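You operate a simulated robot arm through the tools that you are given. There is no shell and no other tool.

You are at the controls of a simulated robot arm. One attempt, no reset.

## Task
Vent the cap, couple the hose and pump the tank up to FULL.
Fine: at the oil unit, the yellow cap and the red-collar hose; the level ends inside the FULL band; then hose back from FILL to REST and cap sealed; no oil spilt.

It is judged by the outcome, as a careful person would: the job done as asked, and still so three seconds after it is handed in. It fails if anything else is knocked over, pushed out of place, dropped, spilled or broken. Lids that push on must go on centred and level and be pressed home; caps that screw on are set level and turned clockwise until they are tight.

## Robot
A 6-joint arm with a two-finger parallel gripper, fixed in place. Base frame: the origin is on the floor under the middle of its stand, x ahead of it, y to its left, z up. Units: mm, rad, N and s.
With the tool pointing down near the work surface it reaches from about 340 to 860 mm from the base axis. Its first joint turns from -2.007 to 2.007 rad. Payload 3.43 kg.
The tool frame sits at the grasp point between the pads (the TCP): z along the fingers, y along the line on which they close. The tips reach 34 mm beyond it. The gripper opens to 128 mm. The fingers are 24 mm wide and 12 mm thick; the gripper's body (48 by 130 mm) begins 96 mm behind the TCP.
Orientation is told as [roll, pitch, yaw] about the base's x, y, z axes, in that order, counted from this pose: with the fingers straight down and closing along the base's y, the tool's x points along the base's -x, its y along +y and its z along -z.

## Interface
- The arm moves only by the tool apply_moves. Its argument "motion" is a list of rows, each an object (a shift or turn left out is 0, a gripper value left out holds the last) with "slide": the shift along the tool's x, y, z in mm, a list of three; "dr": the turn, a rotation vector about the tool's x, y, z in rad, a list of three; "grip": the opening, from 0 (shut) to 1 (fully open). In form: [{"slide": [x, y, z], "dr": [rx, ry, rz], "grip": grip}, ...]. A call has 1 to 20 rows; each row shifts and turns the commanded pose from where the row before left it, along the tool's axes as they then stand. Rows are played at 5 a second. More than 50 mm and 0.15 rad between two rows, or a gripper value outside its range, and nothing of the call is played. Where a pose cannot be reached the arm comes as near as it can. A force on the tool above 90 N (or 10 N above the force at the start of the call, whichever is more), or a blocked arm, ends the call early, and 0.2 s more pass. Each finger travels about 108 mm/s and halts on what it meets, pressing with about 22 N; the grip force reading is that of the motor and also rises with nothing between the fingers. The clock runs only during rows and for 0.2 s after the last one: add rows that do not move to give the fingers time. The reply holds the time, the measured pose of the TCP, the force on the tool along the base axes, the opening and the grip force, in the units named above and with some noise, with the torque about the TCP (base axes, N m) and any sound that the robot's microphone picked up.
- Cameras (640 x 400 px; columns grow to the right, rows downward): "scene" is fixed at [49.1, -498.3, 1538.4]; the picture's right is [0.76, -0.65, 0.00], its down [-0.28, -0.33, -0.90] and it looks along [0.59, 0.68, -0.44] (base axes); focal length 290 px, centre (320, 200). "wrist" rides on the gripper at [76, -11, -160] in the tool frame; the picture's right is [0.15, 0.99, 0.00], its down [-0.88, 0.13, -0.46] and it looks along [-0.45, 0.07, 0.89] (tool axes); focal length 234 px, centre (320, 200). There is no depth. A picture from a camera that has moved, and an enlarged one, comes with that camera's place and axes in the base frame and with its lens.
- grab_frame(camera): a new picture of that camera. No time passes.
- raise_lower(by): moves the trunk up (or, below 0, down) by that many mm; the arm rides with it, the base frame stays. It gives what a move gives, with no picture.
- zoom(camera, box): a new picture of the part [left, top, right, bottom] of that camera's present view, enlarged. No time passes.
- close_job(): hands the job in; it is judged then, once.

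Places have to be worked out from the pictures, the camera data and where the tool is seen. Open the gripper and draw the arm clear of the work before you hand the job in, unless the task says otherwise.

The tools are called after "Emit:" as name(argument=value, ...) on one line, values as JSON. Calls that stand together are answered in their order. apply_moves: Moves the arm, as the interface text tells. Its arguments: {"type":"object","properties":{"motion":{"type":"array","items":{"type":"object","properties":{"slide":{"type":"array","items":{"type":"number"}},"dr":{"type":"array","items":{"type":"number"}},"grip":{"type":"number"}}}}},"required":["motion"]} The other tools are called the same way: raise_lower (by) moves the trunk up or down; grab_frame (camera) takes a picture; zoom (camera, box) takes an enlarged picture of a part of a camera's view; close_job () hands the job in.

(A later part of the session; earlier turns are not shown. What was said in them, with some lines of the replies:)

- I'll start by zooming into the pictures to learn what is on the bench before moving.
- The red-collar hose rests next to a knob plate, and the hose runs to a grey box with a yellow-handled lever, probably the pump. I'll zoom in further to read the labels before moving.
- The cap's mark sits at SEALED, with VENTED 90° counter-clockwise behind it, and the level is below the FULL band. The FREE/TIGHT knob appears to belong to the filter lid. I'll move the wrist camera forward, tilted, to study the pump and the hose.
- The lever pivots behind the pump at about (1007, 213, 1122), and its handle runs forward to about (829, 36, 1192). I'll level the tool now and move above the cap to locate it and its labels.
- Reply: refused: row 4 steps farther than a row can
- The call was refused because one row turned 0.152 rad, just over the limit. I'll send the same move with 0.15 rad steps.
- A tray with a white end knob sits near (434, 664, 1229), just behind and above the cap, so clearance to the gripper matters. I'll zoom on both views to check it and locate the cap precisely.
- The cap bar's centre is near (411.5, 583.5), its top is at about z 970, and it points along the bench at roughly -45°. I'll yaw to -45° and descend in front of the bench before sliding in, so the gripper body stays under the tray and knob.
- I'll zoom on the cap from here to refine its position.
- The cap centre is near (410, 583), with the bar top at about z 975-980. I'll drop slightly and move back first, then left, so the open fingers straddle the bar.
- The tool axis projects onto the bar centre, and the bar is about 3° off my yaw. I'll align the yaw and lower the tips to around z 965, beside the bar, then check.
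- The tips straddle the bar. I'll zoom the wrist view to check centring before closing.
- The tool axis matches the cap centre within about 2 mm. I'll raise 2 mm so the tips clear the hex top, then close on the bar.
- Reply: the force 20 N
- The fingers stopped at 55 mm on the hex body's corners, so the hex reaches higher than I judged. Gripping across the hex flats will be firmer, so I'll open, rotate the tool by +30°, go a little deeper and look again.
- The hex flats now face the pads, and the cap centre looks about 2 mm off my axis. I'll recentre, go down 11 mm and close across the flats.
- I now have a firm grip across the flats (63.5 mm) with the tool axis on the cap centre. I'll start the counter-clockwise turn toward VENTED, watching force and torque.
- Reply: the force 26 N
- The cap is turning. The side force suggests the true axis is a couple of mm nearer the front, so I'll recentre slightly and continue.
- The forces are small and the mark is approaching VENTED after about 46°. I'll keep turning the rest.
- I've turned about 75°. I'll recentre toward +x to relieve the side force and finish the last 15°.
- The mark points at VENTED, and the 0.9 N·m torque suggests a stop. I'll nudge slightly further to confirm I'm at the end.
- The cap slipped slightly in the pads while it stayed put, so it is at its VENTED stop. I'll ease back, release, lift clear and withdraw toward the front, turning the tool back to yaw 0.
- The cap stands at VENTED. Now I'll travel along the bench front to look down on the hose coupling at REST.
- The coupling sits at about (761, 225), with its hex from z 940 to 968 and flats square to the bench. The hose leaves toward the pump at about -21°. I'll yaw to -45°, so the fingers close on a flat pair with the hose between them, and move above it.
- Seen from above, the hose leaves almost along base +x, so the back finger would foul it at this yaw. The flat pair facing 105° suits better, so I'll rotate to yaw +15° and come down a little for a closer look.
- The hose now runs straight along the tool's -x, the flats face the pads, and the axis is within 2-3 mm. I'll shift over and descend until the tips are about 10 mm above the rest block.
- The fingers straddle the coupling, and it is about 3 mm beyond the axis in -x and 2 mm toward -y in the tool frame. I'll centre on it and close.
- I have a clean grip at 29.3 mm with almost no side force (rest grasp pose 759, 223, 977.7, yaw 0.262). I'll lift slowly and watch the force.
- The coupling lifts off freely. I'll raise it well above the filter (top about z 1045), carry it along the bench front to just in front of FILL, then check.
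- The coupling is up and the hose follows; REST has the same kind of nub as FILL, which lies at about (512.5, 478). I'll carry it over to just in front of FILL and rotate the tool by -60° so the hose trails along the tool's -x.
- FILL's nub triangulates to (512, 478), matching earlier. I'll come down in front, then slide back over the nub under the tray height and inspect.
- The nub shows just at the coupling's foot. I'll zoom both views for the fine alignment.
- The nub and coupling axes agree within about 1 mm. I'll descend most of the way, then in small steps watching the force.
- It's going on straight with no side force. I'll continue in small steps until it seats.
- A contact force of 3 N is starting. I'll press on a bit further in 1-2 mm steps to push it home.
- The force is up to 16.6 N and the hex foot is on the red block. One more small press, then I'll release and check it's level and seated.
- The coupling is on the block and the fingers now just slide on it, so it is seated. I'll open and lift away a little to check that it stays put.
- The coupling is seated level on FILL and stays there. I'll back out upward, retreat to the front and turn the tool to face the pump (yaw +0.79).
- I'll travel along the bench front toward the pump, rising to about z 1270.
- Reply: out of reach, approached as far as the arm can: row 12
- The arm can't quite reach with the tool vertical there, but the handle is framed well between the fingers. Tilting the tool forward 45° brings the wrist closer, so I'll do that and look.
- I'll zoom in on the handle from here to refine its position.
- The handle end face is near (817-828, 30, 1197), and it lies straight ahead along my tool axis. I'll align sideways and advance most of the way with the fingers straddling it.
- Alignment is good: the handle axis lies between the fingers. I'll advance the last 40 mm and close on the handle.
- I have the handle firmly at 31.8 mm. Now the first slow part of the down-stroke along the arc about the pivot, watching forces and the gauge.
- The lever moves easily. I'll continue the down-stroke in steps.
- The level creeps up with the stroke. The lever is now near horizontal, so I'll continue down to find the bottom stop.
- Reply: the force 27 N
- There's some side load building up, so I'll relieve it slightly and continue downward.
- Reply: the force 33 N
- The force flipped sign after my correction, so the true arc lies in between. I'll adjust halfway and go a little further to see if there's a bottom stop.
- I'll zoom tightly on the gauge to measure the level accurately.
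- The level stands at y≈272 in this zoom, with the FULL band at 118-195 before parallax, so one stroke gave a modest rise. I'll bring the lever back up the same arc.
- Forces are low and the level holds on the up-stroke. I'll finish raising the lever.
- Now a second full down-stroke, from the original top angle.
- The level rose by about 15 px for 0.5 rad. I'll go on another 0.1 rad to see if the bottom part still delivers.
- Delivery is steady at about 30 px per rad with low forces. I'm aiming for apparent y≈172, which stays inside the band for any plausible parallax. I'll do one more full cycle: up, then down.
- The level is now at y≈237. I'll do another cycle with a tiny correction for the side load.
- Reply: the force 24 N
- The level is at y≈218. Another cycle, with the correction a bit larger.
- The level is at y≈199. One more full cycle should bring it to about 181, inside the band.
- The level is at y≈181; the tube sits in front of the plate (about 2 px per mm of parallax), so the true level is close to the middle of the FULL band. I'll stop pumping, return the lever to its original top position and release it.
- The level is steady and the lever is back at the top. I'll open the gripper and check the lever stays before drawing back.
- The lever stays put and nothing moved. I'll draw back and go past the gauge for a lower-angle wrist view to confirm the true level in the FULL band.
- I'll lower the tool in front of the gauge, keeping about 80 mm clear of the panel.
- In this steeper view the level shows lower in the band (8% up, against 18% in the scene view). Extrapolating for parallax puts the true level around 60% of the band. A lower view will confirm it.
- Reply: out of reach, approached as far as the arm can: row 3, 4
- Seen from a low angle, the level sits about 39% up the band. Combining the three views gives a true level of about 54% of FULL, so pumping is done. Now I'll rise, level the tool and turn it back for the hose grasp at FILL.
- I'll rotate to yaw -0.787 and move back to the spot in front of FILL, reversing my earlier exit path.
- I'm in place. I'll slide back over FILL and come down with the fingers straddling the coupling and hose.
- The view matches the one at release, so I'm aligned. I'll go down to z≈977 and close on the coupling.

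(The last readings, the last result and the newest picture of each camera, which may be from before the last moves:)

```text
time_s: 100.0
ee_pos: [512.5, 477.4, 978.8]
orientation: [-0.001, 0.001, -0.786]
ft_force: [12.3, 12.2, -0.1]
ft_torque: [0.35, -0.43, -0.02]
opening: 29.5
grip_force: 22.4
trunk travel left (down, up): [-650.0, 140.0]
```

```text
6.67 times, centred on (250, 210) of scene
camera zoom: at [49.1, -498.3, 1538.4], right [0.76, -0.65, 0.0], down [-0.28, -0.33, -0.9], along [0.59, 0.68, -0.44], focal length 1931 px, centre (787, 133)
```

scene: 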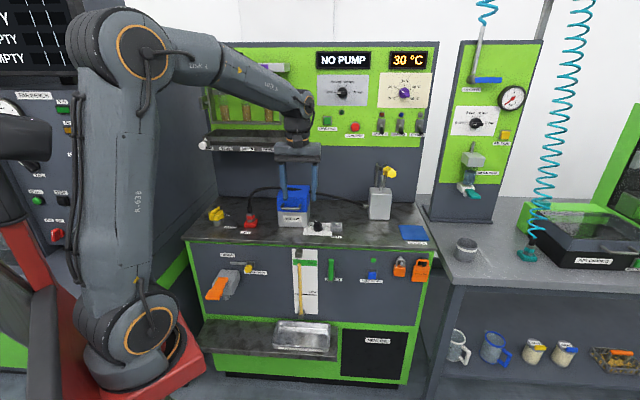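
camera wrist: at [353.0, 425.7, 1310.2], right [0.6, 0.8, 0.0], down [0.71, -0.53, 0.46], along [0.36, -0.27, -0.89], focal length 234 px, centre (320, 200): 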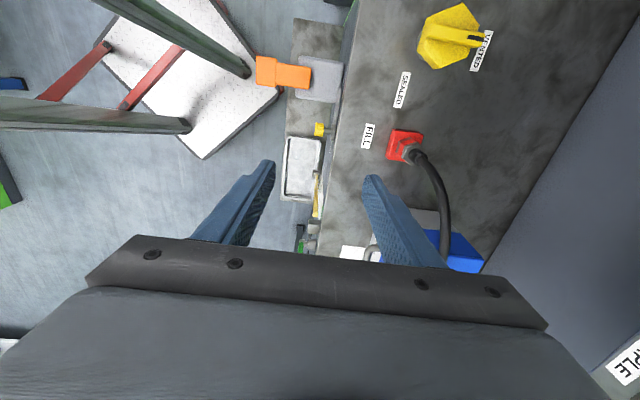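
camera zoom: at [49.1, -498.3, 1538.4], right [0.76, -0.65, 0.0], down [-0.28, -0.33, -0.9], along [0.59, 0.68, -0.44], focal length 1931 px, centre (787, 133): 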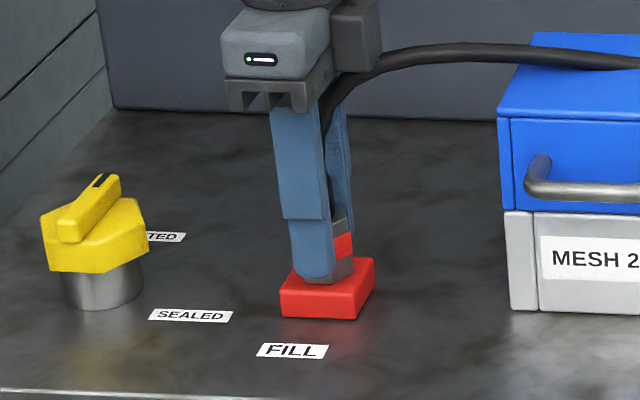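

Gripped at 29.5 mm. I'll relieve the small side force, then lift the coupling off FILL gently.

Emit:
apply_moves(motion=[{"slide": [0, 0.9, 0]}, {"slide": [0, 0, -4]}, {"slide": [0, 0, -4]}, {"slide": [0, 0, -10]}, {}])

Emit:
zoom(camera="scene", box=[220, 180, 280, 240])

Emit:
zoom(camera="wrist", box=[270, 110, 370, 200])

```text
time_s: 101.2
ee_pos: [513.2, 476.8, 995.4]
orientation: [-0.002, 0.001, -0.786]
ft_force: [0.1, 0.3, -0.3]
ft_torque: [0.02, 0.02, 0.02]
opening: 28.8
grip_force: 21.9
trunk travel left (down, up): [-650.0, 140.0]
```

```text
6.67 times, centred on (250, 210) of scene
camera zoom: at [49.1, -498.3, 1538.4], right [0.76, -0.65, 0.0], down [-0.28, -0.33, -0.9], along [0.59, 0.68, -0.44], focal length 1931 px, centre (787, 133)
```

zoom: 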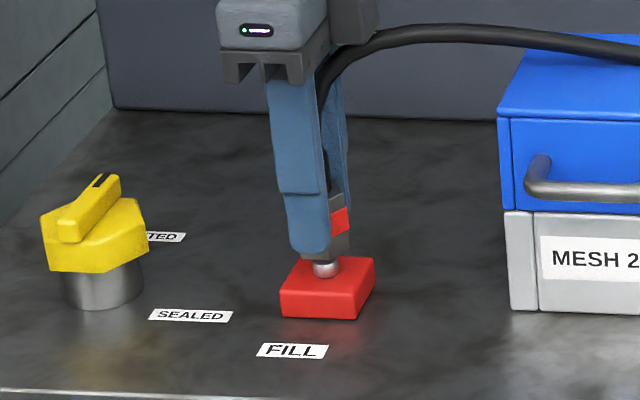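

```text
4.44 times, centred on (320, 155) of wrist
camera zoom: at [451.8, 523.9, 1155.8], right [0.6, 0.8, 0.0], down [0.71, -0.53, 0.46], along [0.36, -0.27, -0.89], focal length 1041 px, centre (320, 400)
```

zoom: 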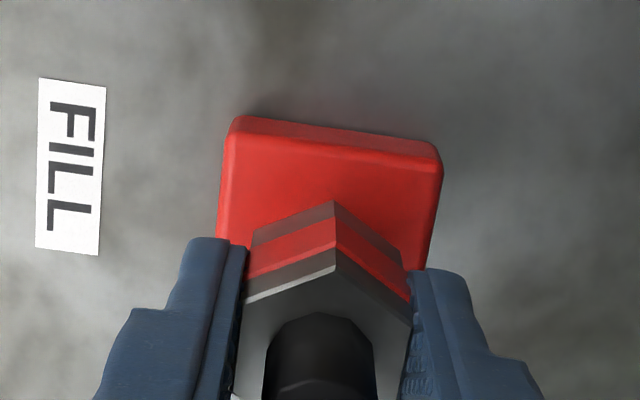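

It came off cleanly with no drips. I'll raise it, back out, and turn the tool to yaw +0.262 for the return to REST.

Emit:
apply_moves(motion=[{"slide": [0, 0, -36]}, {"slide": [0, 0, -36]}, {"slide": [0, 0, -36]}, {"slide": [0, 0, -36]}, {"slide": [0, -49, 0]}, {"dr": [0, 0, -0.131]}, {"dr": [0, 0, -0.131]}, {"dr": [0, 0, -0.131]}, {"dr": [0, 0, -0.131]}, {"dr": [0, 0, -0.131]}, {"dr": [0, 0, -0.131]}, {"dr": [0, 0, -0.131]}, {"dr": [0, 0, -0.131]}, {}])

Emit:
zoom(camera="scene", box=[190, 100, 410, 320])

```text
time_s: 104.2
ee_pos: [479.1, 443.0, 1141.3]
orientation: [-0.001, 0.002, 0.262]
ft_force: [-0.3, -0.4, -0.8]
ft_torque: [0.01, 0.01, -0.01]
opening: 29.0
grip_force: 22.4
trunk travel left (down, up): [-650.0, 140.0]
```

```text
1.82 times, centred on (300, 210) of scene
camera zoom: at [49.1, -498.3, 1538.4], right [0.76, -0.65, 0.0], down [-0.28, -0.33, -0.9], along [0.59, 0.68, -0.44], focal length 526 px, centre (356, 182)
```

zoom: 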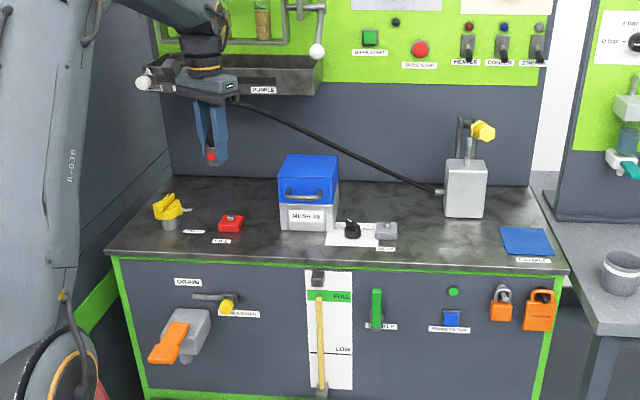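

I'll carry it back along the same route to above REST and come down partway.

Emit:
apply_moves(motion=[{"slide": [-26.7, -35.6, 0]}, {"slide": [-26.7, -35.6, 0]}, {"slide": [-26.7, -35.6, 0]}, {"slide": [-26.7, -35.6, 0]}, {"slide": [-26.7, -35.6, 0]}, {"slide": [-26.7, -35.6, 0]}, {"slide": [-26.7, -35.6, 0]}, {"slide": [-26.6, -35.6, 0]}, {"slide": [0, 0, 35]}, {"slide": [0, 0, 35]}, {"slide": [0, 0, 30]}, {}])

Emit:
zoom(camera="wrist", box=[270, 110, 370, 200])

Emit:
zoom(camera="scene", box=[300, 170, 380, 240])

```text
time_s: 106.8
ee_pos: [758.6, 220.5, 1039.2]
orientation: [0.0, 0.002, 0.262]
ft_force: [0.1, -0.7, 0.3]
ft_torque: [-0.01, -0.02, 0.01]
opening: 29.6
grip_force: 21.6
trunk travel left (down, up): [-650.0, 140.0]
```

```text
4.44 times, centred on (320, 155) of wrist
camera zoom: at [689.0, 191.3, 1198.8], right [-0.4, 0.92, 0.0], down [0.82, 0.35, 0.45], along [0.42, 0.18, -0.89], focal length 1041 px, centre (320, 400)
```

zoom: 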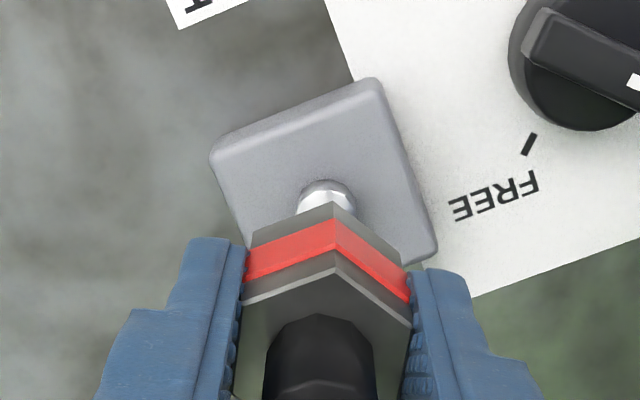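

```text
5.71 times, centred on (340, 205) of scene
camera zoom: at [49.1, -498.3, 1538.4], right [0.76, -0.65, 0.0], down [-0.28, -0.33, -0.9], along [0.59, 0.68, -0.44], focal length 1655 px, centre (206, 171)
```

zoom: 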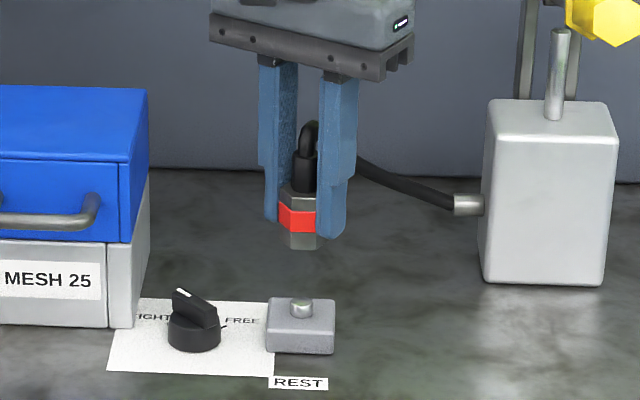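

The nub is about 1.4 mm to the tool's +y. I'll correct that, then lower the coupling onto REST.

Emit:
apply_moves(motion=[{"slide": [-0.8, 1.4, 0]}, {"slide": [0, 0, 20]}, {"slide": [0, 0, 18]}, {"slide": [0, 0, 9]}, {}])

Emit:
zoom(camera="wrist", box=[270, 110, 370, 200])

Emit:
zoom(camera="scene", box=[310, 180, 370, 240])

```text
time_s: 108.0
ee_pos: [758.6, 223.3, 993.7]
orientation: [0.0, 0.002, 0.263]
ft_force: [-0.8, 1.1, -1.5]
ft_torque: [0.0, -0.01, 0.01]
opening: 29.1
grip_force: 21.9
trunk travel left (down, up): [-650.0, 140.0]
```

```text
4.44 times, centred on (320, 155) of wrist
camera zoom: at [688.8, 193.8, 1153.2], right [-0.4, 0.92, 0.0], down [0.82, 0.35, 0.45], along [0.42, 0.18, -0.89], focal length 1041 px, centre (320, 400)
```

zoom: 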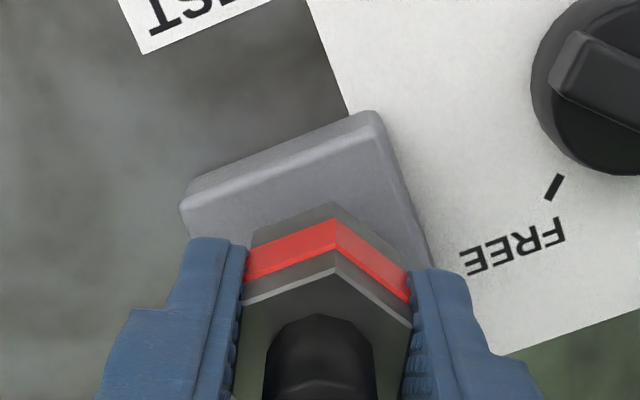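

```text
6.67 times, centred on (340, 210) of scene
camera zoom: at [49.1, -498.3, 1538.4], right [0.76, -0.65, 0.0], down [-0.28, -0.33, -0.9], along [0.59, 0.68, -0.44], focal length 1931 px, centre (187, 133)
```

zoom: 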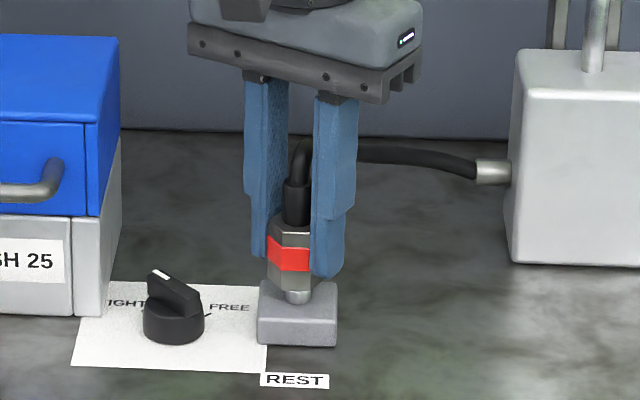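

Aligned over the nub with no side force. I'll lower it the last 15 mm in small steps until it seats.

Emit:
apply_moves(motion=[{"slide": [0, 0, 4]}, {"slide": [0, 0, 4]}, {"slide": [0, 0, 3]}, {"slide": [0, 0, 2]}, {}])

Emit:
zoom(camera="scene", box=[310, 180, 370, 240])

```text
time_s: 109.2
ee_pos: [758.3, 222.6, 980.2]
orientation: [-0.001, 0.003, 0.262]
ft_force: [-0.4, -0.5, 0.0]
ft_torque: [0.02, -0.05, 0.01]
opening: 29.5
grip_force: 21.9
trunk travel left (down, up): [-650.0, 140.0]
```

```text
6.67 times, centred on (340, 210) of scene
camera zoom: at [49.1, -498.3, 1538.4], right [0.76, -0.65, 0.0], down [-0.28, -0.33, -0.9], along [0.59, 0.68, -0.44], focal length 1931 px, centre (187, 133)
```

zoom: 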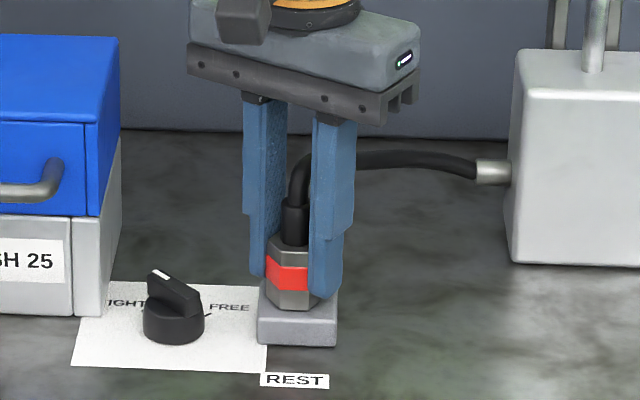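

Emit:
apply_moves(motion=[{"slide": [0, 0, 1]}, {"slide": [0, 0, 1]}, {"slide": [0, 0, 1]}, {"slide": [0, 0, 1]}, {"slide": [0, 0, 1]}, {}])

Emit:
zoom(camera="scene", box=[310, 180, 370, 240])

```text
time_s: 110.6
ee_pos: [757.4, 222.1, 975.7]
orientation: [0.001, 0.0, 0.261]
ft_force: [6.5, -4.4, 15.8]
ft_torque: [-0.13, -0.14, -0.04]
opening: 29.4
grip_force: 22.0
trunk travel left (down, up): [-650.0, 140.0]
```

```text
6.67 times, centred on (340, 210) of scene
camera zoom: at [49.1, -498.3, 1538.4], right [0.76, -0.65, 0.0], down [-0.28, -0.33, -0.9], along [0.59, 0.68, -0.44], focal length 1931 px, centre (187, 133)
```

zoom: 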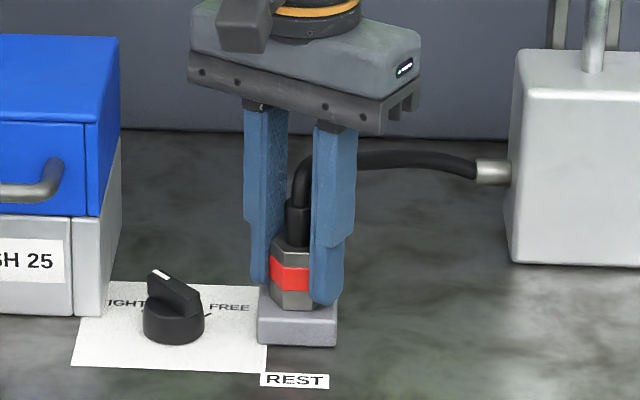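

The 16 N contact force and the hex foot on the block show it's home, just as it was at the start. I'll release and lift away, then verify.

Emit:
apply_moves(motion=[{"slide": [0, 0, -1.5]}, {"grip": 0.5}, {"grip": 0.6}, {"slide": [0, 0, -30]}, {"slide": [0, 0, -45]}, {"slide": [0, 0, -45]}, {"slide": [0, 0, -45]}, {}])

Emit:
zoom(camera="scene", box=[310, 180, 370, 240])

Emit:
zoom(camera="wrist", box=[240, 90, 420, 230])

Emit:
zoom(camera="scene", box=[292, 250, 324, 282])

```text
time_s: 112.4
ee_pos: [759.0, 223.3, 1144.4]
orientation: [0.0, 0.001, 0.263]
ft_force: [-0.7, -0.6, 0.3]
ft_torque: [0.02, 0.01, 0.01]
opening: 77.0
grip_force: 0.0
trunk travel left (down, up): [-650.0, 140.0]
```

```text
6.67 times, centred on (340, 210) of scene
camera zoom: at [49.1, -498.3, 1538.4], right [0.76, -0.65, 0.0], down [-0.28, -0.33, -0.9], along [0.59, 0.68, -0.44], focal length 1931 px, centre (187, 133)
```

zoom: 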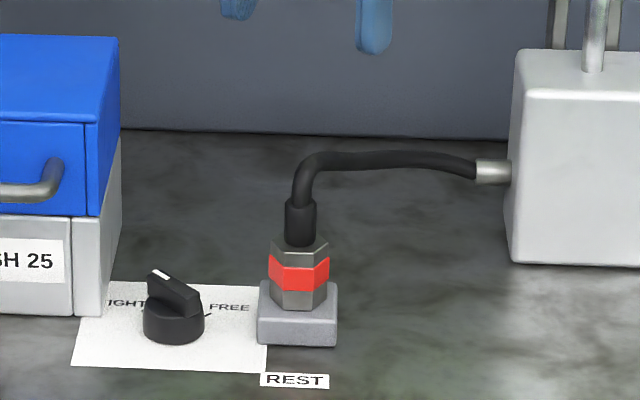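

```text
2.86 times, centred on (330, 160) of wrist
camera zoom: at [689.3, 193.4, 1303.2], right [-0.4, 0.92, 0.0], down [0.82, 0.35, 0.45], along [0.42, 0.18, -0.89], focal length 669 px, centre (291, 314)
```

zoom: 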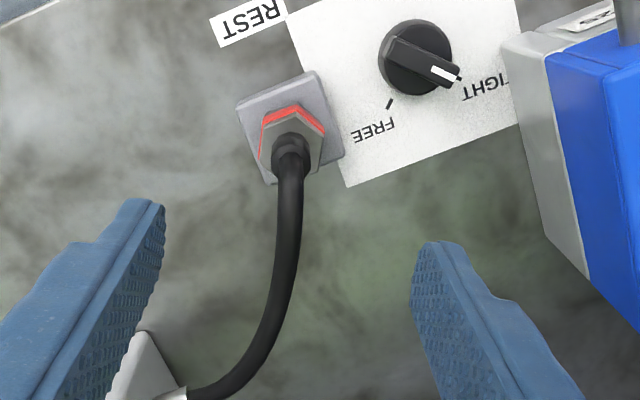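

```text
12.50 times, centred on (308, 266) of scene
camera zoom: at [49.1, -498.3, 1538.4], right [0.76, -0.65, 0.0], down [-0.28, -0.33, -0.9], along [0.59, 0.68, -0.44], focal length 3620 px, centre (470, -625)
```

zoom: 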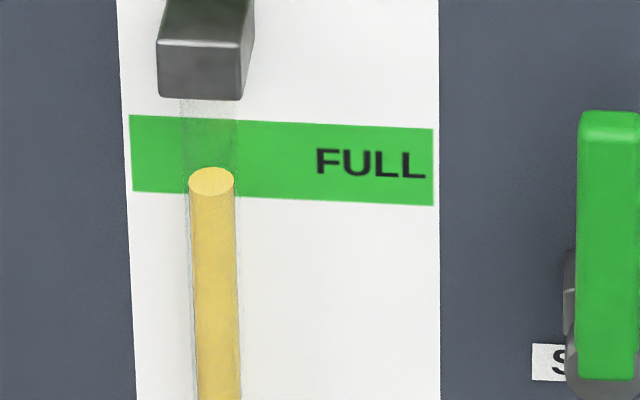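

The hose is back on REST exactly as it started, and the level is unchanged. Now I'll return to the front of the cap and turn the tool to the yaw at which I released it.

Emit:
apply_moves(motion=[{"slide": [30.2, 35.05, 0]}, {"slide": [30.2, 35.05, 0]}, {"slide": [30.2, 35.05, 0]}, {"slide": [30.2, 35.05, 0]}, {"slide": [30.2, 35.05, 0]}, {"slide": [30.2, 35.05, 0]}, {"slide": [30.2, 35.05, 0]}, {"slide": [30.2, 35.05, 0]}, {"slide": [30.2, 35.05, 0]}, {"slide": [30.2, 35.05, 0]}, {"slide": [30.2, 35.05, 0]}, {"dr": [0, 0, -0.1378]}, {"dr": [0, 0, -0.1378]}, {"dr": [0, 0, -0.1378]}, {"dr": [0, 0, -0.1378]}, {"dr": [0, 0, -0.1378]}, {"dr": [0, 0, -0.1378]}, {"dr": [0, 0, -0.1378]}, {"dr": [0, 0, -0.1378]}, {}])

Emit:
grab_frame(camera="wrist")

Emit:
grab_frame(camera="scene")

```text
time_s: 116.6
ee_pos: [338.6, 509.3, 1141.6]
orientation: [0.001, 0.002, 1.367]
ft_force: [-0.2, 0.8, -0.3]
ft_torque: [0.04, 0.02, 0.01]
opening: 76.8
grip_force: 0.0
trunk travel left (down, up): [-650.0, 140.0]
```

```text
taken
camera wrist: at [334.1, 433.8, 1302.2], right [-1.0, 0.06, 0.0], down [0.05, 0.89, 0.45], along [0.03, 0.45, -0.89], focal length 234 px, centre (320, 200)
```

wrist: 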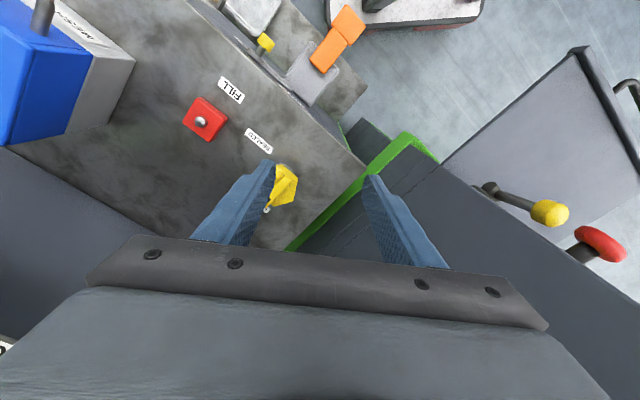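

```text
taken
```

scene: 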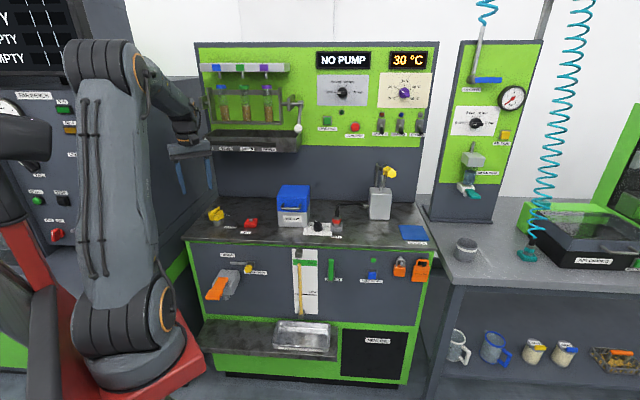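

I'm at the mirrored exit pose. I'll go down, then slide in over the cap the way I came out, and check the alignment.

Emit:
apply_moves(motion=[{"grip": 0.7, "slide": [0, 0, 38]}, {"slide": [0, 0, 38]}, {"slide": [0, 0, 39]}, {"slide": [-27.5, -18.8, 0]}, {"slide": [-27.5, -18.8, 0]}, {"slide": [-27.5, -18.8, 0]}, {}])

Emit:
zoom(camera="wrist", box=[220, 90, 420, 240])

Emit:
zoom(camera="scene", box=[170, 110, 270, 250])

```text
time_s: 118.2
ee_pos: [410.9, 579.0, 1026.5]
orientation: [0.0, 0.002, 1.365]
ft_force: [0.2, -0.5, 0.5]
ft_torque: [0.02, -0.01, 0.03]
opening: 89.8
grip_force: 0.0
trunk travel left (down, up): [-650.0, 140.0]
```

```text
2.67 times, centred on (320, 165) of wrist
camera zoom: at [406.4, 504.2, 1186.2], right [-1.0, 0.06, 0.0], down [0.05, 0.89, 0.45], along [0.03, 0.45, -0.89], focal length 624 px, centre (320, 293)
```

zoom: 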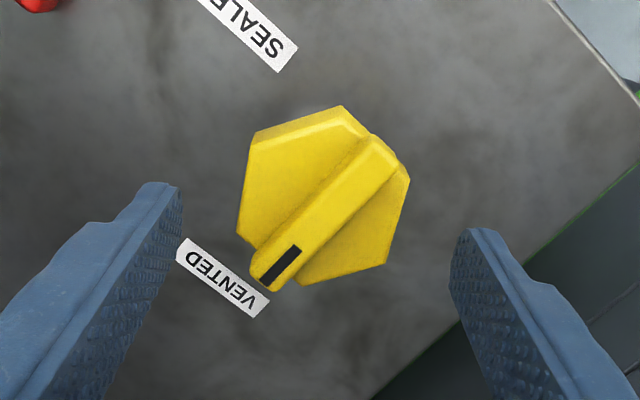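

```text
2.86 times, centred on (220, 180) of scene
camera zoom: at [49.1, -498.3, 1538.4], right [0.76, -0.65, 0.0], down [-0.28, -0.33, -0.9], along [0.59, 0.68, -0.44], focal length 827 px, centre (606, 257)
```

zoom: 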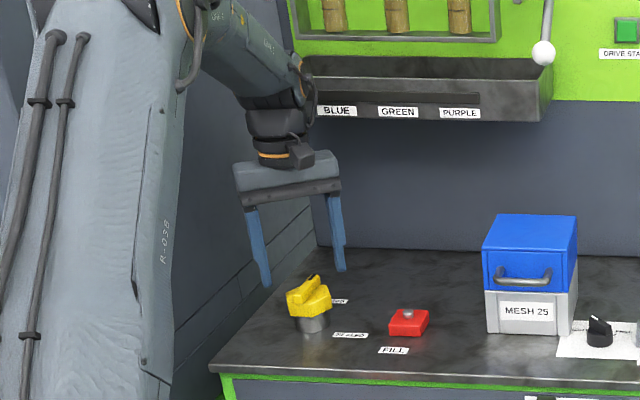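

The cap is centred within about 2 mm and turned roughly 2° relative to the tool. I'll correct both, descend to the previous grip height and close.

Emit:
apply_moves(motion=[{"slide": [1.7, 1.2, 0], "dr": [0, 0, 0.035]}, {"slide": [0, 0, 19]}, {"slide": [0, 0, 18]}, {"grip": 0.55}, {"grip": 0.45}, {"grip": 0.35}, {"grip": 0.3}, {"grip": 0.3}])

Emit:
zoom(camera="wrist", box=[240, 100, 420, 230])

Emit:
zoom(camera="scene", box=[190, 180, 250, 230])

```text
time_s: 120.0
ee_pos: [408.9, 576.6, 990.3]
orientation: [-0.001, 0.002, 1.328]
ft_force: [8.3, -2.6, -2.9]
ft_torque: [-0.02, -0.88, -0.01]
opening: 63.5
grip_force: 44.7
trunk travel left (down, up): [-650.0, 140.0]
```

```text
3.08 times, centred on (330, 165) of wrist
camera zoom: at [402.5, 501.9, 1150.0], right [-1.0, 0.1, 0.0], down [0.08, 0.89, 0.45], along [0.04, 0.45, -0.89], focal length 720 px, centre (289, 308)
```

zoom: 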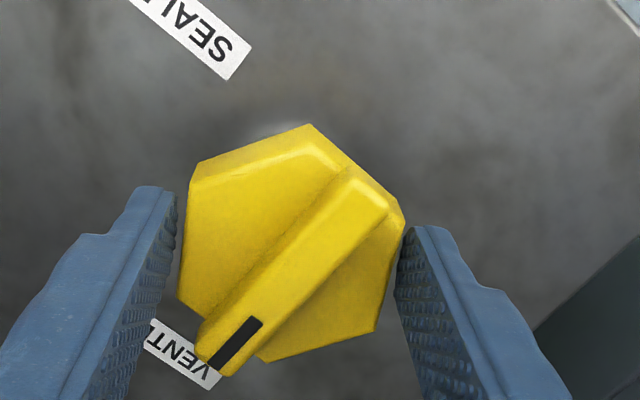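

```text
8.00 times, centred on (220, 205) of scene
camera zoom: at [49.1, -498.3, 1538.4], right [0.76, -0.65, 0.0], down [-0.28, -0.33, -0.9], along [0.59, 0.68, -0.44], focal length 2317 px, centre (1120, 160)
```

zoom: 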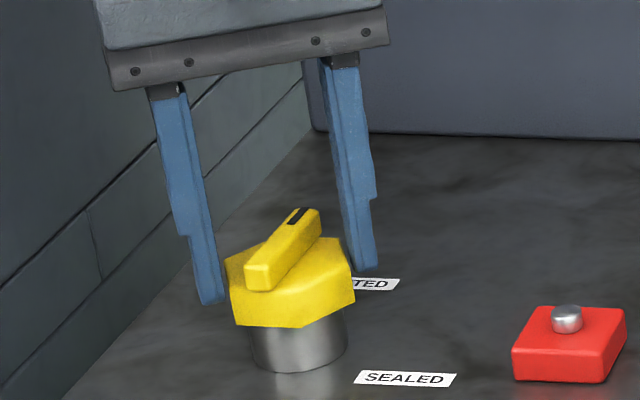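

Gripped across the flats again at 63.5 mm. Now I'll turn clockwise toward SEALED, watching the forces.

Emit:
apply_moves(motion=[{"slide": [0, -0.8, 0]}, {"dr": [0, 0, 0.1]}, {"dr": [0, 0, 0.1]}, {"dr": [0, 0, 0.1]}, {"dr": [0, 0, 0.1]}, {"dr": [0, 0, 0.1]}, {}])

Emit:
zoom(camera="scene", box=[190, 180, 250, 230])

```text
time_s: 121.6
ee_pos: [407.6, 578.1, 989.1]
orientation: [0.0, 0.003, 0.828]
ft_force: [-11.4, -1.2, -7.8]
ft_torque: [0.11, 0.21, 0.02]
opening: 63.8
grip_force: 45.0
trunk travel left (down, up): [-650.0, 140.0]
```

```text
8.00 times, centred on (220, 205) of scene
camera zoom: at [49.1, -498.3, 1538.4], right [0.76, -0.65, 0.0], down [-0.28, -0.33, -0.9], along [0.59, 0.68, -0.44], focal length 2317 px, centre (1120, 160)
```

zoom: 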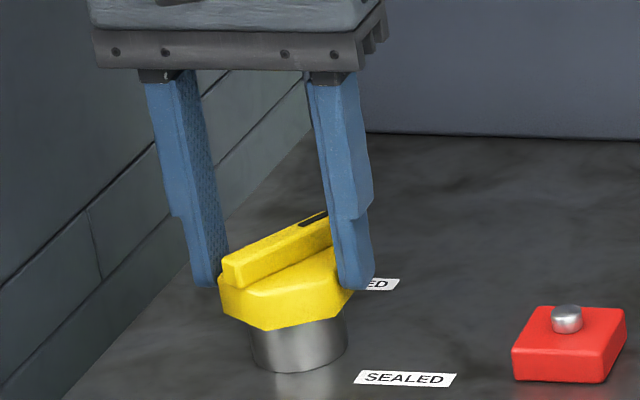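

The cap is turning well. I'll make a small recentring and continue another 0.5 rad.

Emit:
apply_moves(motion=[{"slide": [0.7, 0.7, 0]}, {"dr": [0, 0, 0.1]}, {"dr": [0, 0, 0.1]}, {"dr": [0, 0, 0.1]}, {"dr": [0, 0, 0.1]}, {"dr": [0, 0, 0.1]}, {}])

Emit:
zoom(camera="scene", box=[190, 180, 250, 230])

```text
time_s: 123.2
ee_pos: [406.7, 579.0, 989.6]
orientation: [0.001, -0.001, 0.329]
ft_force: [-13.4, 19.2, -5.9]
ft_torque: [0.55, -0.31, 0.06]
opening: 63.6
grip_force: 45.2
trunk travel left (down, up): [-650.0, 140.0]
```

```text
8.00 times, centred on (220, 205) of scene
camera zoom: at [49.1, -498.3, 1538.4], right [0.76, -0.65, 0.0], down [-0.28, -0.33, -0.9], along [0.59, 0.68, -0.44], focal length 2317 px, centre (1120, 160)
```

zoom: 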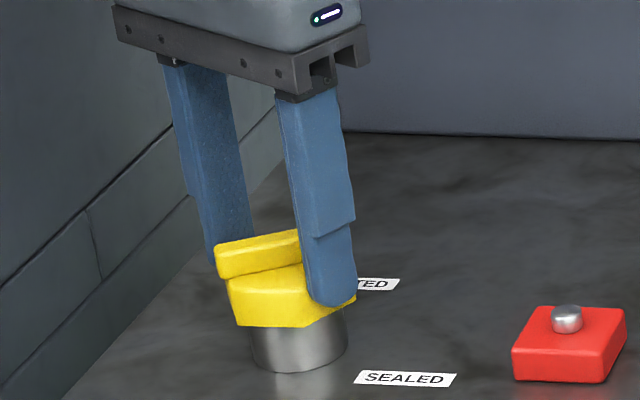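

I'll relieve the side force and continue the last part slowly, watching for the torque rise that means it's tight.

Emit:
apply_moves(motion=[{"slide": [0.5, 1.7, 0]}, {"dr": [0, 0, 0.1]}, {"dr": [0, 0, 0.1]}, {"dr": [0, 0, 0.1]}, {"dr": [0, 0, 0.1]}, {"dr": [0, 0, 0.07]}, {}])

Emit:
zoom(camera="scene", box=[190, 180, 250, 230])

Emit:
zoom(camera="wrist", box=[240, 100, 420, 230])

```text
time_s: 124.8
ee_pos: [407.1, 580.9, 989.8]
orientation: [0.0, 0.001, -0.142]
ft_force: [-6.1, 18.0, 0.4]
ft_torque: [0.77, 0.36, 0.05]
opening: 63.6
grip_force: 45.2
trunk travel left (down, up): [-650.0, 140.0]
```

```text
8.00 times, centred on (220, 205) of scene
camera zoom: at [49.1, -498.3, 1538.4], right [0.76, -0.65, 0.0], down [-0.28, -0.33, -0.9], along [0.59, 0.68, -0.44], focal length 2317 px, centre (1120, 160)
```

zoom: 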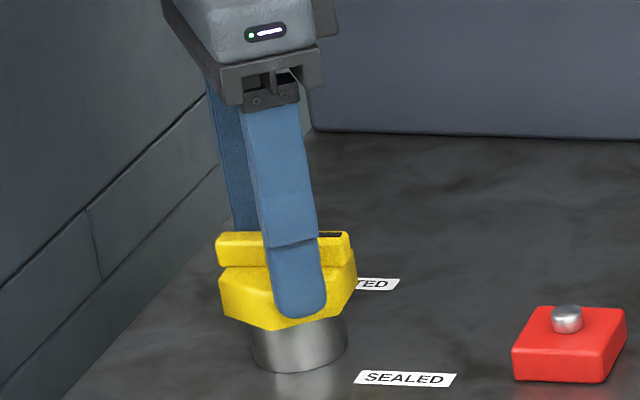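

```text
3.08 times, centred on (330, 165) of wrist
camera zoom: at [330.8, 580.6, 1149.9], right [-0.01, 1.0, 0.0], down [0.89, 0.0, 0.46], along [0.46, 0.0, -0.89], focal length 720 px, centre (289, 308)
```

zoom: 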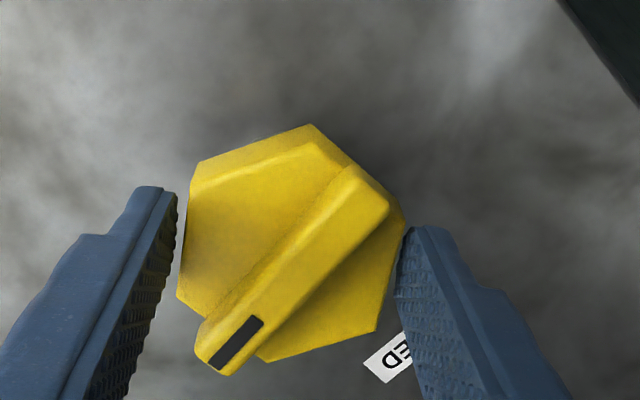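

About 84° so far with no resistance yet. I'll continue in small steps until the torque rises.

Emit:
apply_moves(motion=[{"slide": [0.2, 1.2, 0]}, {"dr": [0, 0, 0.04]}, {"dr": [0, 0, 0.04]}, {"dr": [0, 0, 0.03]}, {}])

Emit:
zoom(camera="wrist", box=[240, 100, 420, 230])

```text
time_s: 126.0
ee_pos: [407.6, 580.8, 990.1]
orientation: [-0.001, -0.001, -0.252]
ft_force: [-0.7, 13.7, 4.5]
ft_torque: [0.7, -0.45, 1.23]
opening: 63.6
grip_force: 44.5
trunk travel left (down, up): [-650.0, 140.0]
```

```text
3.08 times, centred on (330, 165) of wrist
camera zoom: at [331.8, 589.3, 1149.8], right [0.1, 0.99, 0.0], down [0.89, -0.09, 0.46], along [0.45, -0.05, -0.89], focal length 720 px, centre (289, 308)
```

zoom: 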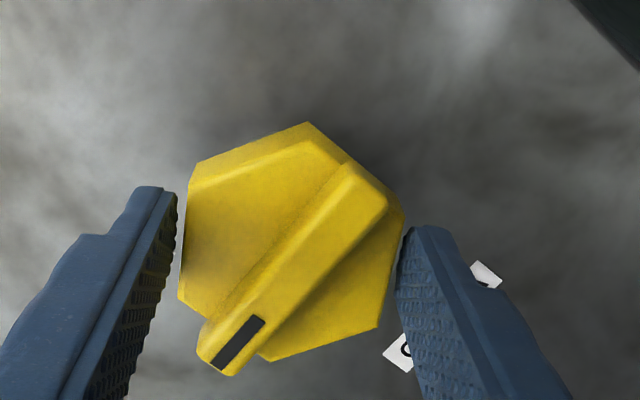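

The torque is 1.2 N·m at yaw -0.252, so it's reaching its stop. I'll tighten a touch more and confirm it no longer moves.

Emit:
apply_moves(motion=[{"dr": [0, 0, 0.03]}, {"dr": [0, 0, 0.03]}, {}])

Emit:
zoom(camera="wrist", box=[240, 100, 420, 230])

Emit:
zoom(camera="scene", box=[190, 180, 250, 230])

```text
time_s: 126.8
ee_pos: [406.7, 581.8, 990.2]
orientation: [0.0, -0.001, -0.309]
ft_force: [-1.2, 17.2, 1.1]
ft_torque: [1.05, 0.12, 1.08]
opening: 63.6
grip_force: 45.4
trunk travel left (down, up): [-650.0, 140.0]
```

```text
3.08 times, centred on (330, 165) of wrist
camera zoom: at [331.5, 594.3, 1149.8], right [0.16, 0.99, 0.0], down [0.88, -0.14, 0.46], along [0.45, -0.08, -0.89], focal length 720 px, centre (289, 308)
```

zoom: 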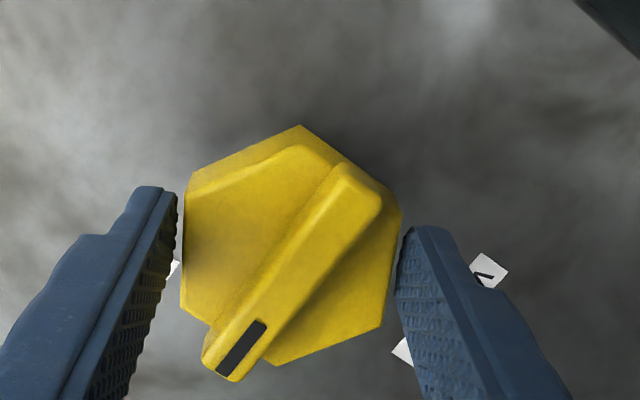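

```text
8.00 times, centred on (220, 205) of scene
camera zoom: at [49.1, -498.3, 1538.4], right [0.76, -0.65, 0.0], down [-0.28, -0.33, -0.9], along [0.59, 0.68, -0.44], focal length 2317 px, centre (1120, 160)
```

zoom: 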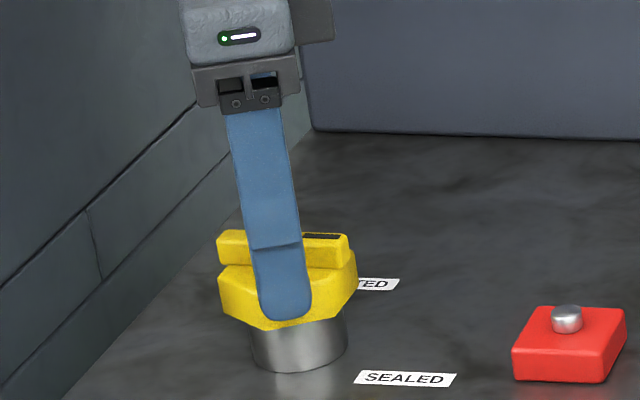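

The cap no longer moves; only the pads slip, so it's tight at SEALED, in exactly its original position. I'll open without turning back, then lift and withdraw.

Emit:
apply_moves(motion=[{"slide": [0, 1.0, 0]}, {"grip": 0.6}, {"grip": 0.7}, {"grip": 0.7}, {"slide": [0, 0, -18]}, {"slide": [0, 0, -18]}, {"slide": [15, -29.8, 0]}, {"slide": [15, -29.8, 0]}, {"slide": [15, -29.8, 0]}, {"slide": [0, 0, -40]}, {"slide": [0, 0, -40]}, {"slide": [0, 0, -40]}, {}])

Emit:
zoom(camera="scene", box=[190, 180, 270, 240])

Emit:
grab_frame(camera="wrist")

```text
time_s: 129.6
ee_pos: [336.9, 511.8, 1148.0]
orientation: [-0.003, 0.0, -0.31]
ft_force: [-0.6, -0.6, -0.1]
ft_torque: [0.0, 0.02, -0.01]
opening: 89.7
grip_force: 0.1
trunk travel left (down, up): [-650.0, 140.0]
```

```text
6.67 times, centred on (230, 210) of scene
camera zoom: at [49.1, -498.3, 1538.4], right [0.76, -0.65, 0.0], down [-0.28, -0.33, -0.9], along [0.59, 0.68, -0.44], focal length 1931 px, centre (920, 133)
```

zoom: 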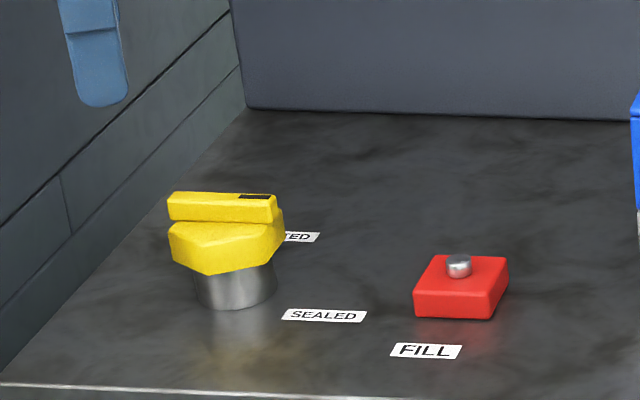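

```text
taken
camera wrist: at [262.2, 525.7, 1307.4], right [0.16, 0.99, 0.0], down [0.88, -0.14, 0.46], along [0.45, -0.08, -0.89], focal length 234 px, centre (320, 200)
```

wrist: 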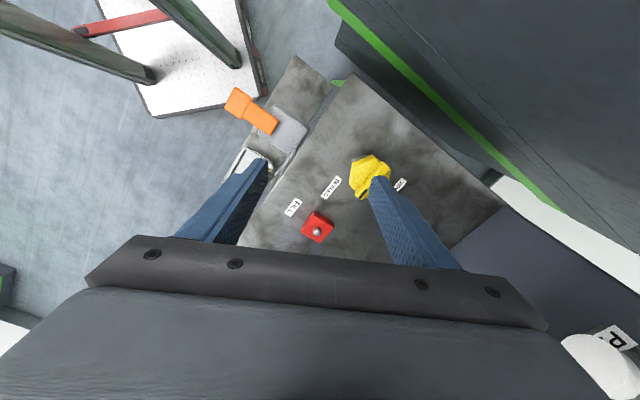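

The cap is sealed in its original orientation. I'll draw the arm well clear and do a final check of everything.

Emit:
apply_moves(motion=[{"slide": [0, 0, -40]}, {"slide": [-22.8, -27.7, -25]}, {"slide": [-22.8, -27.7, -25]}, {"slide": [-22.8, -27.7, -25]}, {"slide": [-22.8, -27.7, -25]}, {"slide": [-22.8, -27.7, -25]}, {"slide": [-22.8, -27.7, -25]}, {}])

Emit:
grab_frame(camera="scene")

Emit:
zoom(camera="scene", box=[180, 150, 440, 312])

Emit:
zoom(camera="scene", box=[292, 250, 324, 282])

Emit:
zoom(camera="scene", box=[195, 195, 275, 245])

Emit:
zoom(camera="scene", box=[290, 160, 410, 235])

```text
time_s: 131.4
ee_pos: [417.3, 309.8, 1336.5]
orientation: [-0.001, -0.001, -0.311]
ft_force: [-0.1, -0.5, 0.7]
ft_torque: [-0.01, -0.01, -0.02]
opening: 89.4
grip_force: 0.0
trunk travel left (down, up): [-650.0, 140.0]
```

```text
taken
```

scene: 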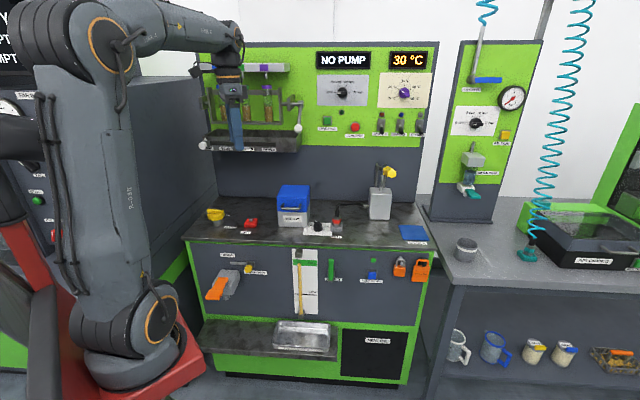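

```text
2.46 times, centred on (310, 231) of scene
camera zoom: at [49.1, -498.3, 1538.4], right [0.76, -0.65, 0.0], down [-0.28, -0.33, -0.9], along [0.59, 0.68, -0.44], focal length 713 px, centre (345, 124)
```

zoom: 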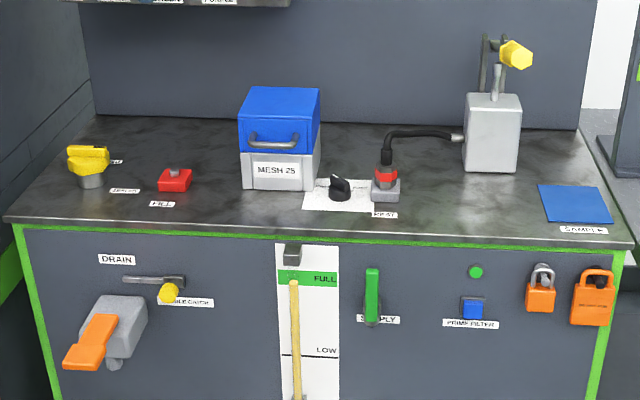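

```text
12.50 times, centred on (308, 266) of scene
camera zoom: at [49.1, -498.3, 1538.4], right [0.76, -0.65, 0.0], down [-0.28, -0.33, -0.9], along [0.59, 0.68, -0.44], focal length 3620 px, centre (470, -625)
```

zoom: 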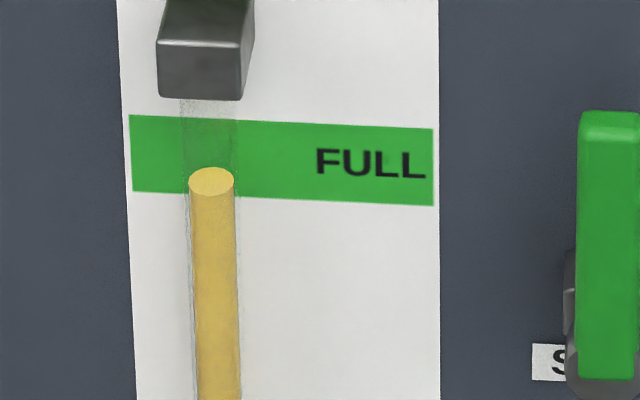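

```text
8.00 times, centred on (235, 220) of scene
camera zoom: at [49.1, -498.3, 1538.4], right [0.76, -0.65, 0.0], down [-0.28, -0.33, -0.9], along [0.59, 0.68, -0.44], focal length 2317 px, centre (1000, 40)
```

zoom: 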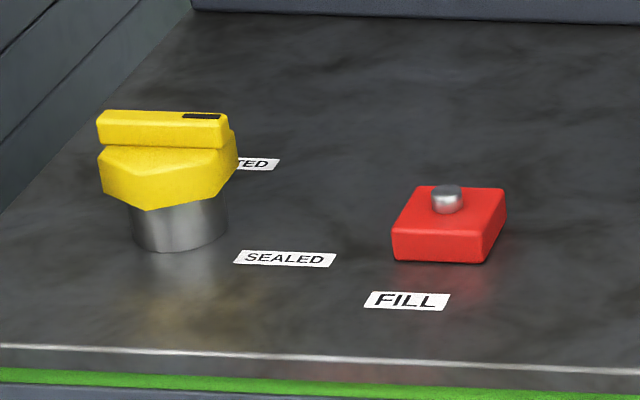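

```text
5.33 times, centred on (350, 198) of scene
camera zoom: at [49.1, -498.3, 1538.4], right [0.76, -0.65, 0.0], down [-0.28, -0.33, -0.9], along [0.59, 0.68, -0.44], focal length 1544 px, centre (160, 213)
```

zoom: 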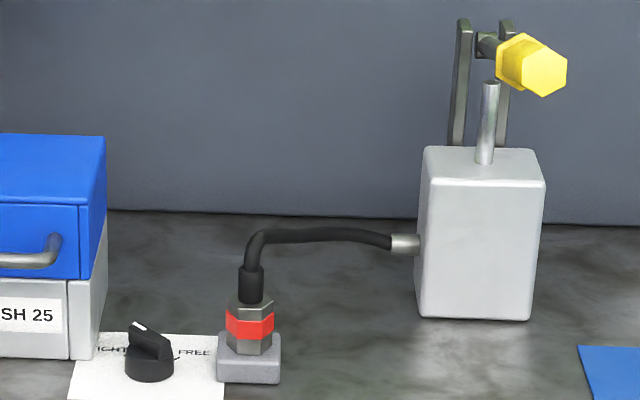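

Everything matches the start picture: cap at SEALED, hose on REST, lever up, no oil on the bench. The level is steady in the middle of FULL, and the arm is clear with the gripper open, so I'm handing the job in.

Emit:
close_job()

```text
The job is handed in.
```

The tank is pumped up to FULL, and I've handed the job in. The verdict hasn't come back to me.

- **Level:** it held steady through the final checks. I read the gauge from three angles to correct for parallax, and the true level works out at roughly the middle of the FULL band (about 54% up).
- **Cap:** I turned it counter-clockwise to its VENTED stop before pumping, then clockwise to SEALED until only the gripper pads slipped. It looks the same as in the first picture.
- **Hose:** I moved it from REST to FILL for pumping, then back to REST, pressing it home each time. It sits as it did at the start.
- **Pump lever:** I raised it back to its original top position after pumping.
- **Spills and surroundings:** I could see no oil on the bench, and nothing else was moved. The arm is clear with the gripper open.
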